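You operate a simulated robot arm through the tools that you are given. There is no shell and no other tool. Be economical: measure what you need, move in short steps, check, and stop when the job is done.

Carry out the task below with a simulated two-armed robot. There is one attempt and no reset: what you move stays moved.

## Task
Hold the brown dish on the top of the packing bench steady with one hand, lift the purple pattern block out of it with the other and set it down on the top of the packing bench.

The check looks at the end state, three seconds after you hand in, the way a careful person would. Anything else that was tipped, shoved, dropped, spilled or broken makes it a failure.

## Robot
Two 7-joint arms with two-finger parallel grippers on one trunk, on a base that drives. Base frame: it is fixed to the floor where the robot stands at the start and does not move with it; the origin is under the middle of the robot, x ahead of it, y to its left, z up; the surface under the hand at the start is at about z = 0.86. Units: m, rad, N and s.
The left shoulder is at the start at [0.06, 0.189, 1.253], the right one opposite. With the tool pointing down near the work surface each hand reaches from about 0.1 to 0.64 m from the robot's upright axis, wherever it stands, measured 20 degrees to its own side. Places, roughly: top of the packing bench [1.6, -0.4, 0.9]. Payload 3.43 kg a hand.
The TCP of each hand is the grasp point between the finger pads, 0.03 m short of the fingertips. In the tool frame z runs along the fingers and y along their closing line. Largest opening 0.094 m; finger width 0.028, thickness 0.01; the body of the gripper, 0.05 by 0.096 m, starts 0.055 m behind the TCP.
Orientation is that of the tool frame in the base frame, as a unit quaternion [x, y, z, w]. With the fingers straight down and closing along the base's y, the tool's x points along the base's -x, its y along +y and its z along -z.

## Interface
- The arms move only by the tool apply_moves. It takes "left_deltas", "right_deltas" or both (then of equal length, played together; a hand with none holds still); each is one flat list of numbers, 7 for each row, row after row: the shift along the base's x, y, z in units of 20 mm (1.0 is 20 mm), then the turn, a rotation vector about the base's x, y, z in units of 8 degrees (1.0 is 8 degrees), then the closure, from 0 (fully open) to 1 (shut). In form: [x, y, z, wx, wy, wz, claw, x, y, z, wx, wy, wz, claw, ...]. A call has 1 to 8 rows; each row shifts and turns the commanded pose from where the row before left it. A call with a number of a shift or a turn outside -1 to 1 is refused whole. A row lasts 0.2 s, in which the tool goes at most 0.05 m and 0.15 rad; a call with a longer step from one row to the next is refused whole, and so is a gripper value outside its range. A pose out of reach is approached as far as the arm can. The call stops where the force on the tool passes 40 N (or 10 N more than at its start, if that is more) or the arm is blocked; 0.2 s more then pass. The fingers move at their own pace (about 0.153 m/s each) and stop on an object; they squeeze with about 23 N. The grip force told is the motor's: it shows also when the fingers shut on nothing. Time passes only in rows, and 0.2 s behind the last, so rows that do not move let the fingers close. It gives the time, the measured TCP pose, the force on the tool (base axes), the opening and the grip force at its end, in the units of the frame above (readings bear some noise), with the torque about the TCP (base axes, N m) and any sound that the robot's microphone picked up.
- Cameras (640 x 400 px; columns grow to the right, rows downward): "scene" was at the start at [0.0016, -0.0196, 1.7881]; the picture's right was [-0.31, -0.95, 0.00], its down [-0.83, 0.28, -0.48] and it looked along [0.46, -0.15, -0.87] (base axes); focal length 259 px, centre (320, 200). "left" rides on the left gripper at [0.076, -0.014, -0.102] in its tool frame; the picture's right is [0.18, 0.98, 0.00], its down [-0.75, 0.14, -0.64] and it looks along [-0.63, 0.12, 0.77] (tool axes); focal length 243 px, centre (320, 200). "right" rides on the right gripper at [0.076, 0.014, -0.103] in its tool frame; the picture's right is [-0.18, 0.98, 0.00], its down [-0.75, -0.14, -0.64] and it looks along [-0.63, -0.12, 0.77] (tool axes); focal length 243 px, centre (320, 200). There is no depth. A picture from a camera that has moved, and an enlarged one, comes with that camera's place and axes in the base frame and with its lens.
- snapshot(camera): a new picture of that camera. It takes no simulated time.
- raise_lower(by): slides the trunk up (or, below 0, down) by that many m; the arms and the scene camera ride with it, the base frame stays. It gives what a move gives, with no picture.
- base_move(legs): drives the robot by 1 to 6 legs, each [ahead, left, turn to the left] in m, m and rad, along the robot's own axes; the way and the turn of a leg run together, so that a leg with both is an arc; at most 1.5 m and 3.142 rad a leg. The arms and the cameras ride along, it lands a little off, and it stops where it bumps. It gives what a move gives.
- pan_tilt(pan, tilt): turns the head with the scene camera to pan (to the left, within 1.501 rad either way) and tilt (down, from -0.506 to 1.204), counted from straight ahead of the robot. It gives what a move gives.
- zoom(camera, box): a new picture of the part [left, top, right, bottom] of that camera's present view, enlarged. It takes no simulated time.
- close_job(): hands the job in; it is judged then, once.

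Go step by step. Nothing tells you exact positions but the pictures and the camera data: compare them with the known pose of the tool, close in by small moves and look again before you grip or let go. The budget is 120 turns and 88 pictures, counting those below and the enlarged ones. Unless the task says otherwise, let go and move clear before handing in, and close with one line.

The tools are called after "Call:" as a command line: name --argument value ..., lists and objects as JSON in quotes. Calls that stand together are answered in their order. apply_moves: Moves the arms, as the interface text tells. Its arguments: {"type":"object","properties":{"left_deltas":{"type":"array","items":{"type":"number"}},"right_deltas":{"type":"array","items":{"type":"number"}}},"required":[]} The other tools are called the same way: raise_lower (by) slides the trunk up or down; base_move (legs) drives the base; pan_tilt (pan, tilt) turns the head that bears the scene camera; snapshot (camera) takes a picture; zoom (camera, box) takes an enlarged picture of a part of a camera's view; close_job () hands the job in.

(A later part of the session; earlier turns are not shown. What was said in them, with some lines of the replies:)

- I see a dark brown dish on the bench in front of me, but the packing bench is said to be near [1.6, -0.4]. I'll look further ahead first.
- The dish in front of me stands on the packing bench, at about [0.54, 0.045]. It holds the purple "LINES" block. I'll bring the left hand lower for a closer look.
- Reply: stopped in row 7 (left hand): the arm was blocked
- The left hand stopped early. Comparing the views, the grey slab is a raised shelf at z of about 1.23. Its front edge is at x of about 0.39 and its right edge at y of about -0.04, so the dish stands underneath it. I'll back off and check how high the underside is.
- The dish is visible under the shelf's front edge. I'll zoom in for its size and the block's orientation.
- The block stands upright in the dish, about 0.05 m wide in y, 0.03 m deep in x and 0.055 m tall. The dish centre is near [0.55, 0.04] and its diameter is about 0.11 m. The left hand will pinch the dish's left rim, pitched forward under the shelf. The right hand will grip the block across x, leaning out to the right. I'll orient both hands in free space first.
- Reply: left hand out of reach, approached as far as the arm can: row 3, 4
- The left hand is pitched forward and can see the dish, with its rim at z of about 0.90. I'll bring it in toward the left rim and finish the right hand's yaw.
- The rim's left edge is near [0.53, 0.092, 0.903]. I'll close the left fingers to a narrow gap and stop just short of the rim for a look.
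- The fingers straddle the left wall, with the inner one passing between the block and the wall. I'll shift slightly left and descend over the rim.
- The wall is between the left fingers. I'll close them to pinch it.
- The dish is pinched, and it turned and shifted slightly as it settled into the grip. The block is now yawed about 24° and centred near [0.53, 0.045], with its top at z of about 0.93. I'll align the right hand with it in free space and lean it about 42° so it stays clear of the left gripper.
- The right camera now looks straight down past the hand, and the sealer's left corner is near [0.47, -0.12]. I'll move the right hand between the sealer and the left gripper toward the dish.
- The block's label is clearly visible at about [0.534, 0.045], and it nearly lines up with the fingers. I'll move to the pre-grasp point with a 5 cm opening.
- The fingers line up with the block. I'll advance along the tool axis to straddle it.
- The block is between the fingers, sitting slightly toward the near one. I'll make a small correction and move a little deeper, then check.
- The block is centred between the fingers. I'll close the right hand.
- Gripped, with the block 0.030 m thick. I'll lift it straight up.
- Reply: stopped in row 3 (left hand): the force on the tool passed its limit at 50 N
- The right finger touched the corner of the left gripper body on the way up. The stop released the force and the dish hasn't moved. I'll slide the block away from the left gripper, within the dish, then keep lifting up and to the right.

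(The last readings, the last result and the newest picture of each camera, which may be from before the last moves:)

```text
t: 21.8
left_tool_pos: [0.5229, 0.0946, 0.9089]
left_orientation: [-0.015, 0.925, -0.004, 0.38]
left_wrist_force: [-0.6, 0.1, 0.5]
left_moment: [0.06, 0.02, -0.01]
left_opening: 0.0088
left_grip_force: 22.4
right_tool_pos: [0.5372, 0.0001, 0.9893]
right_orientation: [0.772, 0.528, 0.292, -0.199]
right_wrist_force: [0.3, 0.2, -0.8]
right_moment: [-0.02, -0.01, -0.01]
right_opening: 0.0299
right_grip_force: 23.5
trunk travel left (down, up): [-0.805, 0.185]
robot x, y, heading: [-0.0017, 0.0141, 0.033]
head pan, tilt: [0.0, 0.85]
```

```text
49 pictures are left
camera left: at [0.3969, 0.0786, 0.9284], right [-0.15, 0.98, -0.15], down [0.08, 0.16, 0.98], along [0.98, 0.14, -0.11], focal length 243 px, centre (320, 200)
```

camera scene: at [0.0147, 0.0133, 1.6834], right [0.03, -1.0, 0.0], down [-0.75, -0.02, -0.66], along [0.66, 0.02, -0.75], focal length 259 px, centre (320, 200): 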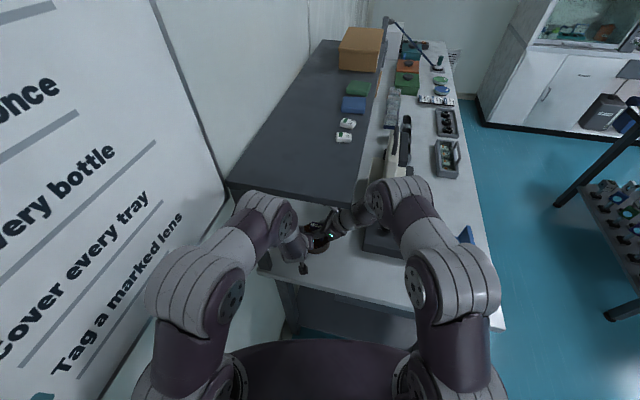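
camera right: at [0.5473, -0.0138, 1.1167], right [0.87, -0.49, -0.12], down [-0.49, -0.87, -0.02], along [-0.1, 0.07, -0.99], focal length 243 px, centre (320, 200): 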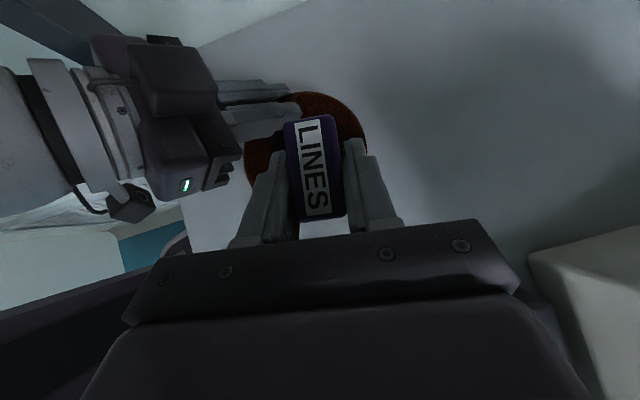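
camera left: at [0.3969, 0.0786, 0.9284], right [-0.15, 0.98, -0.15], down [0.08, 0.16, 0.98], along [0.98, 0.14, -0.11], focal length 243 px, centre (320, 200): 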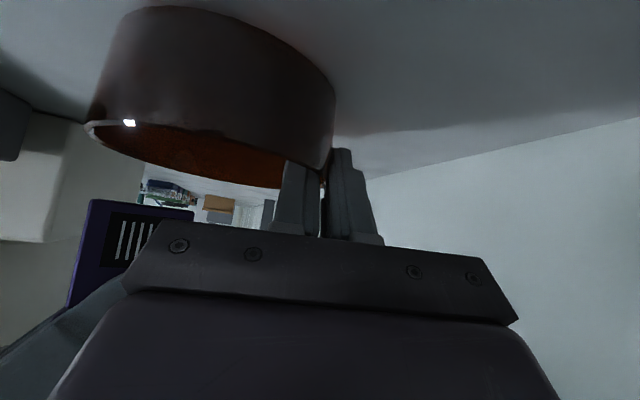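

The block is clear of the dish. I'll carry it to the free bench area in front and to the right of the dish, around [0.445, -0.045], moving right first and then toward me.

Call:
apply_moves --right_deltas '[0, -0.93, 0, 0, 0, 0, 1, 0, -0.93, 0, 0, 0, 0, 1, 0, -0.93, 0, 0, 0, 0, 1, -1, 0, 0, 0, 0, 0, 1, -1, 0, 0, 0, 0, 0, 1, -1, 0, 0, 0, 0, 0, 1, -1, 0, 0, 0, 0, 0, 1, -1, 0, 0, 0, 0, 0, 1]'

Call:
snapshot --camera "right"

Call:
zoom --camera "scene" --box '[240, 170, 432, 290]'

```text
t: 23.6
left_tool_pos: [0.5245, 0.0948, 0.9092]
left_orientation: [-0.015, 0.925, -0.005, 0.379]
left_wrist_force: [0.5, -0.2, 0.7]
left_moment: [0.04, -0.03, 0.01]
left_opening: 0.0091
left_grip_force: 23.7
right_tool_pos: [0.4385, -0.0556, 0.9888]
right_orientation: [0.772, 0.528, 0.292, -0.198]
right_wrist_force: [-1.0, -0.7, -1.4]
right_moment: [-0.03, 0.0, 0.0]
right_opening: 0.03
right_grip_force: 23.2
trunk travel left (down, up): [-0.805, 0.185]
robot x, y, heading: [-0.005, 0.0119, 0.029]
head pan, tilt: [0.0, 0.85]
```

```text
48 pictures are left
camera right: at [0.4475, -0.0699, 1.1174], right [0.87, -0.49, -0.12], down [-0.49, -0.87, -0.02], along [-0.1, 0.07, -0.99], focal length 243 px, centre (320, 200)
```

right: 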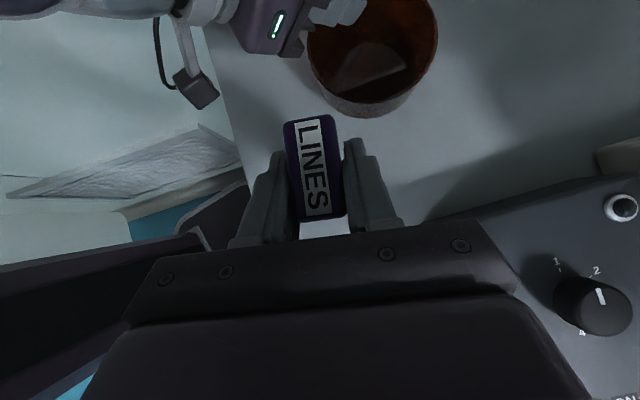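

```text
3.33 times, centred on (336, 230) of scene
camera zoom: at [0.0136, 0.0133, 1.6836], right [0.03, -1.0, 0.0], down [-0.75, -0.02, -0.66], along [0.66, 0.02, -0.75], focal length 864 px, centre (267, 100)
```

zoom: 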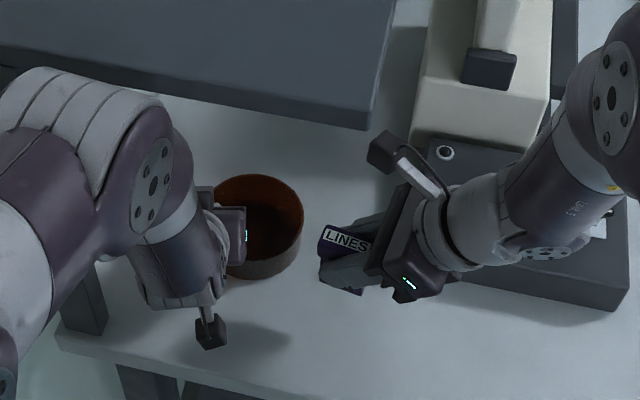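

The path down is clear of the bench edge and the sealer. I'll lower most of the way.

Call:
apply_moves --right_deltas '[0, 0, -0.8, 0, 0, 0, 1, 0, 0, -0.8, 0, 0, 0, 1, 0, 0, -0.8, 0, 0, 0, 1, 0, 0, -0.6, 0, 0, 0, 1]'

Call:
snapshot --camera "left"

Call:
zoom --camera "scene" --box '[272, 190, 432, 290]'

```text
t: 24.6
left_tool_pos: [0.5249, 0.0956, 0.9078]
left_orientation: [-0.015, 0.925, -0.004, 0.38]
left_wrist_force: [0.7, -0.2, 0.2]
left_moment: [0.05, 0.02, -0.01]
left_opening: 0.0088
left_grip_force: 23.2
right_tool_pos: [0.437, -0.0559, 0.9281]
right_orientation: [0.773, 0.527, 0.292, -0.199]
right_wrist_force: [-0.4, -0.2, -0.6]
right_moment: [0.0, 0.0, -0.01]
right_opening: 0.0302
right_grip_force: 22.4
trunk travel left (down, up): [-0.805, 0.185]
robot x, y, heading: [0.0016, 0.0133, 0.031]
head pan, tilt: [0.0, 0.85]
```

```text
46 pictures are left
camera left: at [0.3972, 0.0787, 0.9283], right [-0.15, 0.98, -0.15], down [0.08, 0.16, 0.98], along [0.98, 0.14, -0.11], focal length 243 px, centre (320, 200)
```

left: 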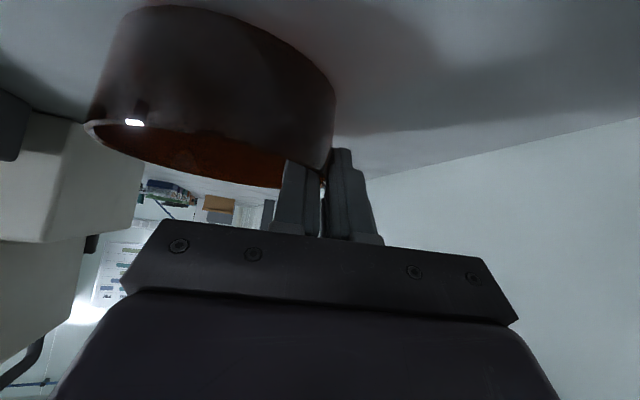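

```text
4.00 times, centred on (352, 240) of scene
camera zoom: at [0.0148, 0.0132, 1.6836], right [0.03, -1.0, 0.0], down [-0.75, -0.02, -0.66], along [0.66, 0.02, -0.75], focal length 1037 px, centre (192, 40)
```

zoom: 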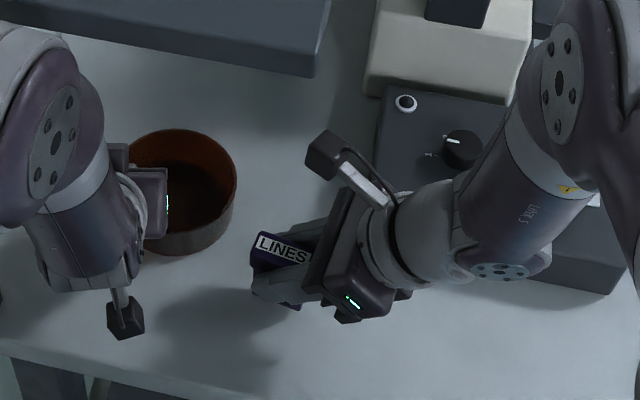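

The block is about 1 cm above the bench. I'll lower it in small steps and watch the force.

Call:
apply_moves --right_deltas '[0, 0, -0.15, 0, 0, 0, 1, 0, 0, -0.15, 0, 0, 0, 1, 0, 0, -0.1, 0, 0, 0, 1]'

Call:
zoom --camera "scene" --box '[320, 230, 368, 260]'

```text
t: 25.4
left_tool_pos: [0.5245, 0.0942, 0.9086]
left_orientation: [-0.015, 0.925, -0.004, 0.379]
left_wrist_force: [0.6, -1.0, -0.3]
left_moment: [0.03, 0.02, 0.03]
left_opening: 0.0088
left_grip_force: 23.5
right_tool_pos: [0.435, -0.0543, 0.9221]
right_orientation: [0.772, 0.529, 0.292, -0.199]
right_wrist_force: [0.4, 0.4, -0.9]
right_moment: [0.01, -0.01, -0.01]
right_opening: 0.0299
right_grip_force: 22.8
trunk travel left (down, up): [-0.805, 0.185]
robot x, y, heading: [-0.0048, 0.0108, 0.032]
head pan, tilt: [0.0, 0.85]
```

```text
13.33 times, centred on (344, 245) of scene
camera zoom: at [0.0144, 0.0134, 1.6836], right [0.03, -1.0, 0.0], down [-0.75, -0.02, -0.66], along [0.66, 0.02, -0.75], focal length 3457 px, centre (0, -400)
```

zoom: 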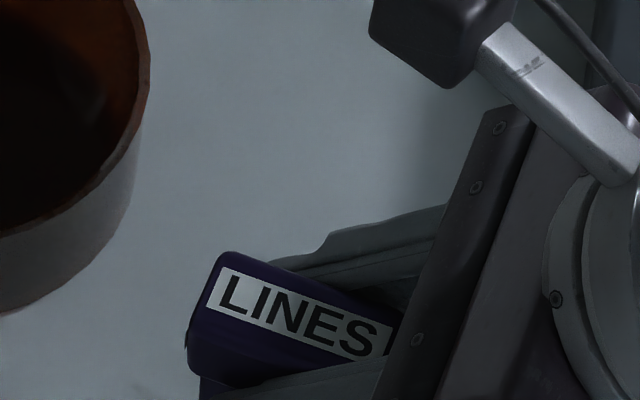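

Call:
apply_moves --right_deltas '[0, 0, -0.1, 0, 0, 0, 1, 0, 0, -0.1, 0, 0, 0, 1]'

```text
t: 26.0
left_tool_pos: [0.524, 0.0949, 0.91]
left_orientation: [-0.015, 0.925, -0.004, 0.38]
left_wrist_force: [0.7, -0.5, -0.3]
left_moment: [0.03, 0.05, 0.03]
left_opening: 0.0088
left_grip_force: 22.6
right_tool_pos: [0.438, -0.0556, 0.9178]
right_orientation: [0.772, 0.528, 0.292, -0.198]
right_wrist_force: [0.8, -0.2, 2.9]
right_moment: [0.06, -0.05, 0.0]
right_opening: 0.03
right_grip_force: 23.2
trunk travel left (down, up): [-0.805, 0.185]
robot x, y, heading: [-0.0041, 0.0156, 0.032]
head pan, tilt: [0.0, 0.85]
```

The first contact shows, at about 3 N. I'll lower a hair more to confirm it's resting.

Call:
apply_moves --right_deltas '[0, 0, -0.07, 0, 0, 0, 1, 0, 0, 0, 0, 0, 0, 1]'

Call:
snapshot --camera "right"

```text
t: 26.6
left_tool_pos: [0.5233, 0.0951, 0.91]
left_orientation: [-0.015, 0.925, -0.004, 0.38]
left_wrist_force: [0.8, 0.1, 0.1]
left_moment: [0.05, 0.02, 0.0]
left_opening: 0.0088
left_grip_force: 23.2
right_tool_pos: [0.436, -0.0553, 0.9169]
right_orientation: [0.772, 0.528, 0.293, -0.198]
right_wrist_force: [1.2, -2.7, 14.6]
right_moment: [0.27, -0.12, -0.02]
right_opening: 0.0299
right_grip_force: 23.0
trunk travel left (down, up): [-0.805, 0.185]
robot x, y, heading: [-0.0004, 0.013, 0.034]
head pan, tilt: [0.0, 0.85]
```

```text
43 pictures are left
camera right: at [0.4474, -0.0698, 1.0442], right [0.87, -0.49, -0.12], down [-0.49, -0.87, -0.02], along [-0.09, 0.07, -0.99], focal length 243 px, centre (320, 200)
```

right: 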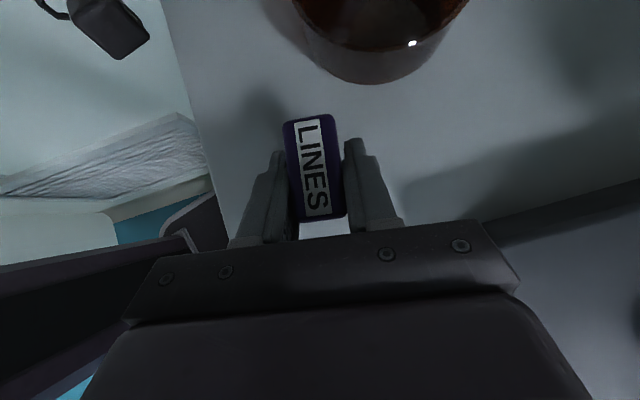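

The block rests firmly on the bench. I'll ease off slightly, open the fingers and retreat along the tool axis.

Call:
apply_moves --right_deltas '[0, 0, 0.05, 0, 0, 0, 1, 0, 0, 0, 0, 0, 0, 0.62, 0, 0, 0, 0, 0, 0, 0.5, 0, 0, 0, 0, 0, 0, 0.45]'

Call:
snapshot --camera "right"

```text
t: 27.6
left_tool_pos: [0.5235, 0.0953, 0.9091]
left_orientation: [-0.015, 0.925, -0.004, 0.379]
left_wrist_force: [0.8, 0.2, -0.2]
left_moment: [0.02, 0.04, 0.04]
left_opening: 0.0088
left_grip_force: 22.8
right_tool_pos: [0.4373, -0.0553, 0.9169]
right_orientation: [0.772, 0.528, 0.291, -0.198]
right_wrist_force: [0.7, -0.3, -0.3]
right_moment: [0.01, -0.02, -0.03]
right_opening: 0.0517
right_grip_force: 0.0
trunk travel left (down, up): [-0.805, 0.185]
robot x, y, heading: [-0.0022, 0.0088, 0.031]
head pan, tilt: [0.0, 0.85]
```

```text
42 pictures are left
camera right: at [0.4478, -0.0694, 1.0445], right [0.87, -0.49, -0.12], down [-0.49, -0.87, -0.02], along [-0.1, 0.07, -0.99], focal length 243 px, centre (320, 200)
```

right: 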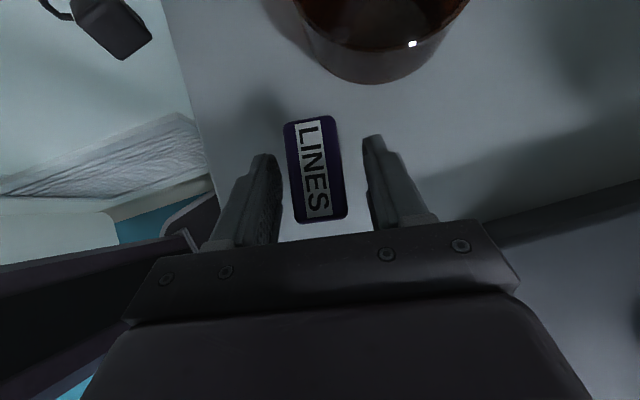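

The block stands free. I'll retreat the right hand back and up, keeping the fingers parallel to the block.

Call:
apply_moves --right_deltas '[-0.15, 0.05, 0, 0, 0, 0, 0.45, -0.15, -0.37, 0.44, 0, 0, 0, 0.45, -0.25, -0.62, 0.74, 0, 0, 0, 0.45, -0.25, -0.62, 0.74, 0, 0, 0, 0.45, -0.25, -0.62, 0.74, 0, 0, 0, 0.45, -0.25, -0.62, 0.74, 0, 0, 0, 0.45, -0.4, -0.5, 0.9, 0, 0, 0, 0.3]'

Call:
snapshot --camera "right"

Call:
snapshot --camera "scene"

```text
t: 29.2
left_tool_pos: [0.5234, 0.095, 0.909]
left_orientation: [-0.014, 0.925, -0.005, 0.379]
left_wrist_force: [0.3, 0.4, -0.4]
left_moment: [0.05, -0.01, -0.02]
left_opening: 0.0088
left_grip_force: 22.9
right_tool_pos: [0.4036, -0.1186, 1.0052]
right_orientation: [0.772, 0.528, 0.293, -0.2]
right_wrist_force: [0.4, -1.0, 0.3]
right_moment: [-0.02, 0.0, -0.04]
right_opening: 0.0655
right_grip_force: 0.0
trunk travel left (down, up): [-0.805, 0.185]
robot x, y, heading: [-0.004, 0.0135, 0.029]
head pan, tilt: [0.0, 0.85]
```

```text
41 pictures are left
camera right: at [0.4144, -0.1347, 1.1316], right [0.87, -0.49, -0.12], down [-0.49, -0.87, -0.02], along [-0.1, 0.07, -0.99], focal length 243 px, centre (320, 200)
```

right: 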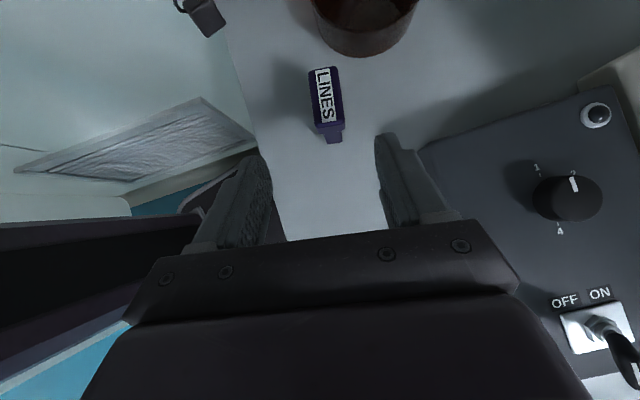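

```text
40 pictures are left
camera scene: at [0.0133, 0.0133, 1.6836], right [0.03, -1.0, 0.0], down [-0.75, -0.02, -0.66], along [0.66, 0.02, -0.75], focal length 259 px, centre (320, 200)
```

scene: 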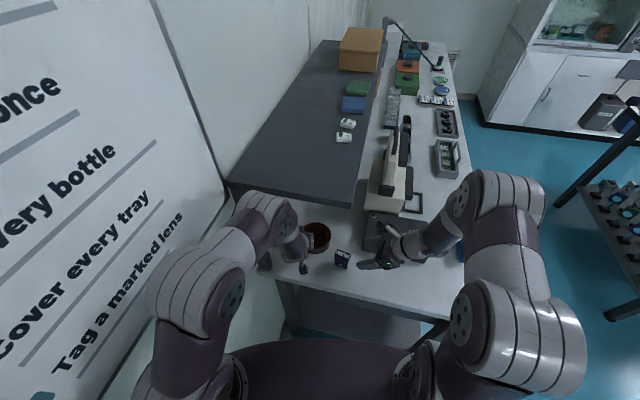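

The block stands well clear. Next I'll release the dish: lower a hair, open the left fingers slightly, then look. The right hand backs off at the same time.

Call:
apply_moves --left_deltas '[0, 0, -0.06, 0, 0, 0, 1, 0, 0, 0, 0, 0, 0, 0.82, 0, 0, 0, 0, 0, 0, 0.76, 0, 0, 0, 0, 0, 0, 0.76]' --right_deltas '[-0.5, -0.2, 0.5, 0, 0, 0, 0.3, -0.7, -0.2, 0.5, 0, 0, 0, 0.3, -0.7, -0.2, 0.5, 0, 0, 0, 0.3, -0.7, -0.2, 0.5, 0, 0, 0, 0.3]'

Call:
snapshot --camera "left"

```text
t: 30.2
left_tool_pos: [0.5226, 0.0948, 0.9082]
left_orientation: [-0.015, 0.925, -0.004, 0.379]
left_wrist_force: [0.2, 0.2, -0.1]
left_moment: [-0.01, 0.03, 0.01]
left_opening: 0.0227
left_grip_force: 0.0
right_tool_pos: [0.3501, -0.1362, 1.0431]
right_orientation: [0.772, 0.528, 0.292, -0.198]
right_wrist_force: [0.1, -0.3, -0.4]
right_moment: [0.0, 0.01, -0.02]
right_opening: 0.0657
right_grip_force: 0.1
trunk travel left (down, up): [-0.805, 0.185]
robot x, y, heading: [-0.0009, 0.0137, 0.027]
head pan, tilt: [0.0, 0.85]
```

```text
39 pictures are left
camera left: at [0.3962, 0.0788, 0.9276], right [-0.15, 0.98, -0.15], down [0.08, 0.16, 0.98], along [0.98, 0.14, -0.1], focal length 243 px, centre (320, 200)
```

left: 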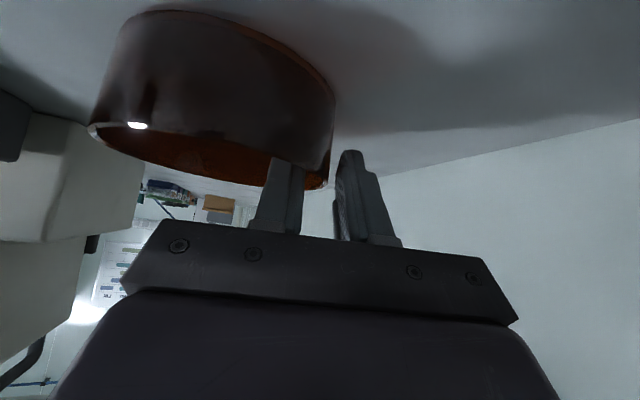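

Both fingers are off the wall. I'll centre the gap slightly and lift the left hand straight up clear of the rim, then pull it back.

Call:
apply_moves --left_deltas '[0, 0.1, 0.1, 0, 0, 0, 0.74, 0, 0, 0.6, 0, 0, 0, 0.74, 0, 0, 0.8, 0, 0, 0, 0.74, 0, 0, 0.9, 0, 0, 0, 0.74, -0.9, 0.1, 0, 0, 0, 0, 0.74, -0.9, 0.1, 0, 0, 0, 0, 0.74, -0.9, 0.1, 0, 0, 0, 0, 0.74]'

Call:
snapshot --camera "left"

Call:
snapshot --camera "scene"

```text
t: 31.8
left_tool_pos: [0.4699, 0.1044, 0.9562]
left_orientation: [-0.016, 0.925, -0.004, 0.379]
left_wrist_force: [-0.7, 0.5, -0.5]
left_moment: [0.02, 0.04, -0.04]
left_opening: 0.0248
left_grip_force: 0.0
right_tool_pos: [0.3519, -0.1369, 1.0425]
right_orientation: [0.772, 0.528, 0.293, -0.199]
right_wrist_force: [-0.5, 0.6, 0.0]
right_moment: [0.02, 0.02, -0.01]
right_opening: 0.0659
right_grip_force: 0.0
trunk travel left (down, up): [-0.805, 0.185]
robot x, y, heading: [-0.0026, 0.0144, 0.033]
head pan, tilt: [0.0, 0.85]
```

```text
38 pictures are left
camera left: at [0.3421, 0.0874, 0.9756], right [-0.15, 0.98, -0.15], down [0.08, 0.16, 0.98], along [0.98, 0.14, -0.11], focal length 243 px, centre (320, 200)
```

left: 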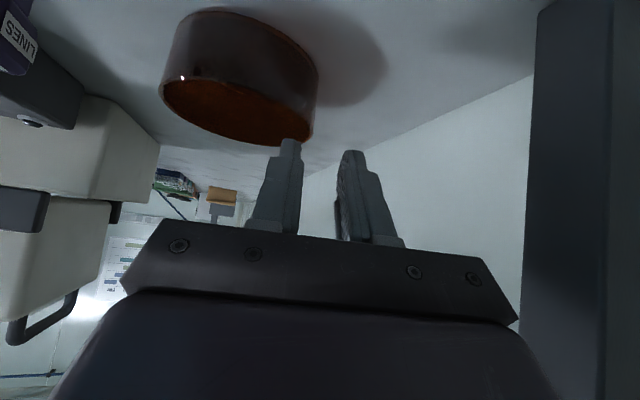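

```text
37 pictures are left
camera scene: at [0.0135, 0.0133, 1.6836], right [0.03, -1.0, 0.0], down [-0.75, -0.02, -0.66], along [0.66, 0.02, -0.75], focal length 259 px, centre (320, 200)
```

scene: 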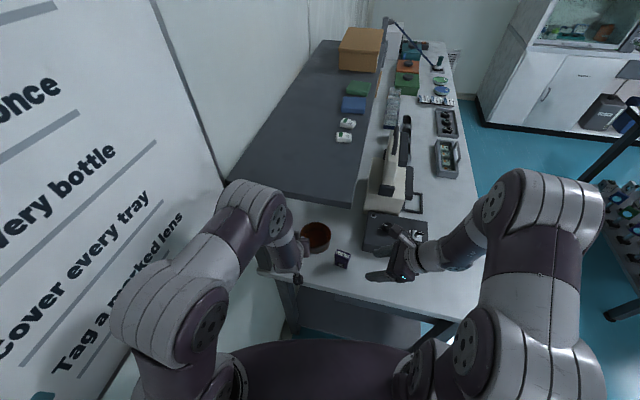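

Both hands are clear, the dish is upright and empty, and the block is standing on the bench. I'll pull the left hand a little further back and check once more.

Call:
apply_moves --left_deltas '[-0.9, 0, 0.1, 0, 0, 0, 0.74, -0.9, 0, 0.1, 0, 0, 0, 0.74, -0.9, 0, 0.1, 0, 0, 0, 0.74, -0.9, 0, 0.1, 0, 0, 0, 0.74]'

Call:
zoom --camera "scene" --box '[240, 180, 432, 300]'

```text
t: 32.8
left_tool_pos: [0.3978, 0.1018, 0.9636]
left_orientation: [-0.015, 0.925, -0.004, 0.38]
left_wrist_force: [-0.8, 0.1, -0.2]
left_moment: [0.0, -0.03, -0.01]
left_opening: 0.024
left_grip_force: 0.0
right_tool_pos: [0.3512, -0.1374, 1.0436]
right_orientation: [0.772, 0.528, 0.293, -0.198]
right_wrist_force: [0.7, 0.2, 0.3]
right_moment: [0.01, 0.0, 0.02]
right_opening: 0.0658
right_grip_force: 0.1
trunk travel left (down, up): [-0.805, 0.185]
robot x, y, heading: [-0.0031, 0.0115, 0.034]
head pan, tilt: [0.0, 0.85]
```

```text
3.33 times, centred on (336, 240) of scene
camera zoom: at [0.0132, 0.0132, 1.6836], right [0.03, -1.0, 0.0], down [-0.75, -0.02, -0.66], along [0.66, 0.02, -0.75], focal length 864 px, centre (267, 67)
```

zoom: 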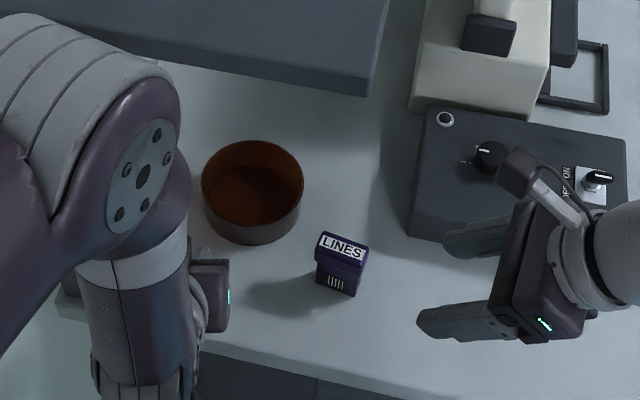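

The last view shows the dish upright and empty, the block standing on the bench and both hands clear, so I'm handing in.

Call:
close_job

```text
The job is handed in.
```

The purple block is out of the brown dish and standing on the packing bench, with both hands clear. The dish stayed upright, though it turned and slid about 1 cm as the left hand closed on its rim. The left hand also bumped the shelf edge early on, and the two grippers touched briefly during the lift. I saw nothing tipped or dropped from either.
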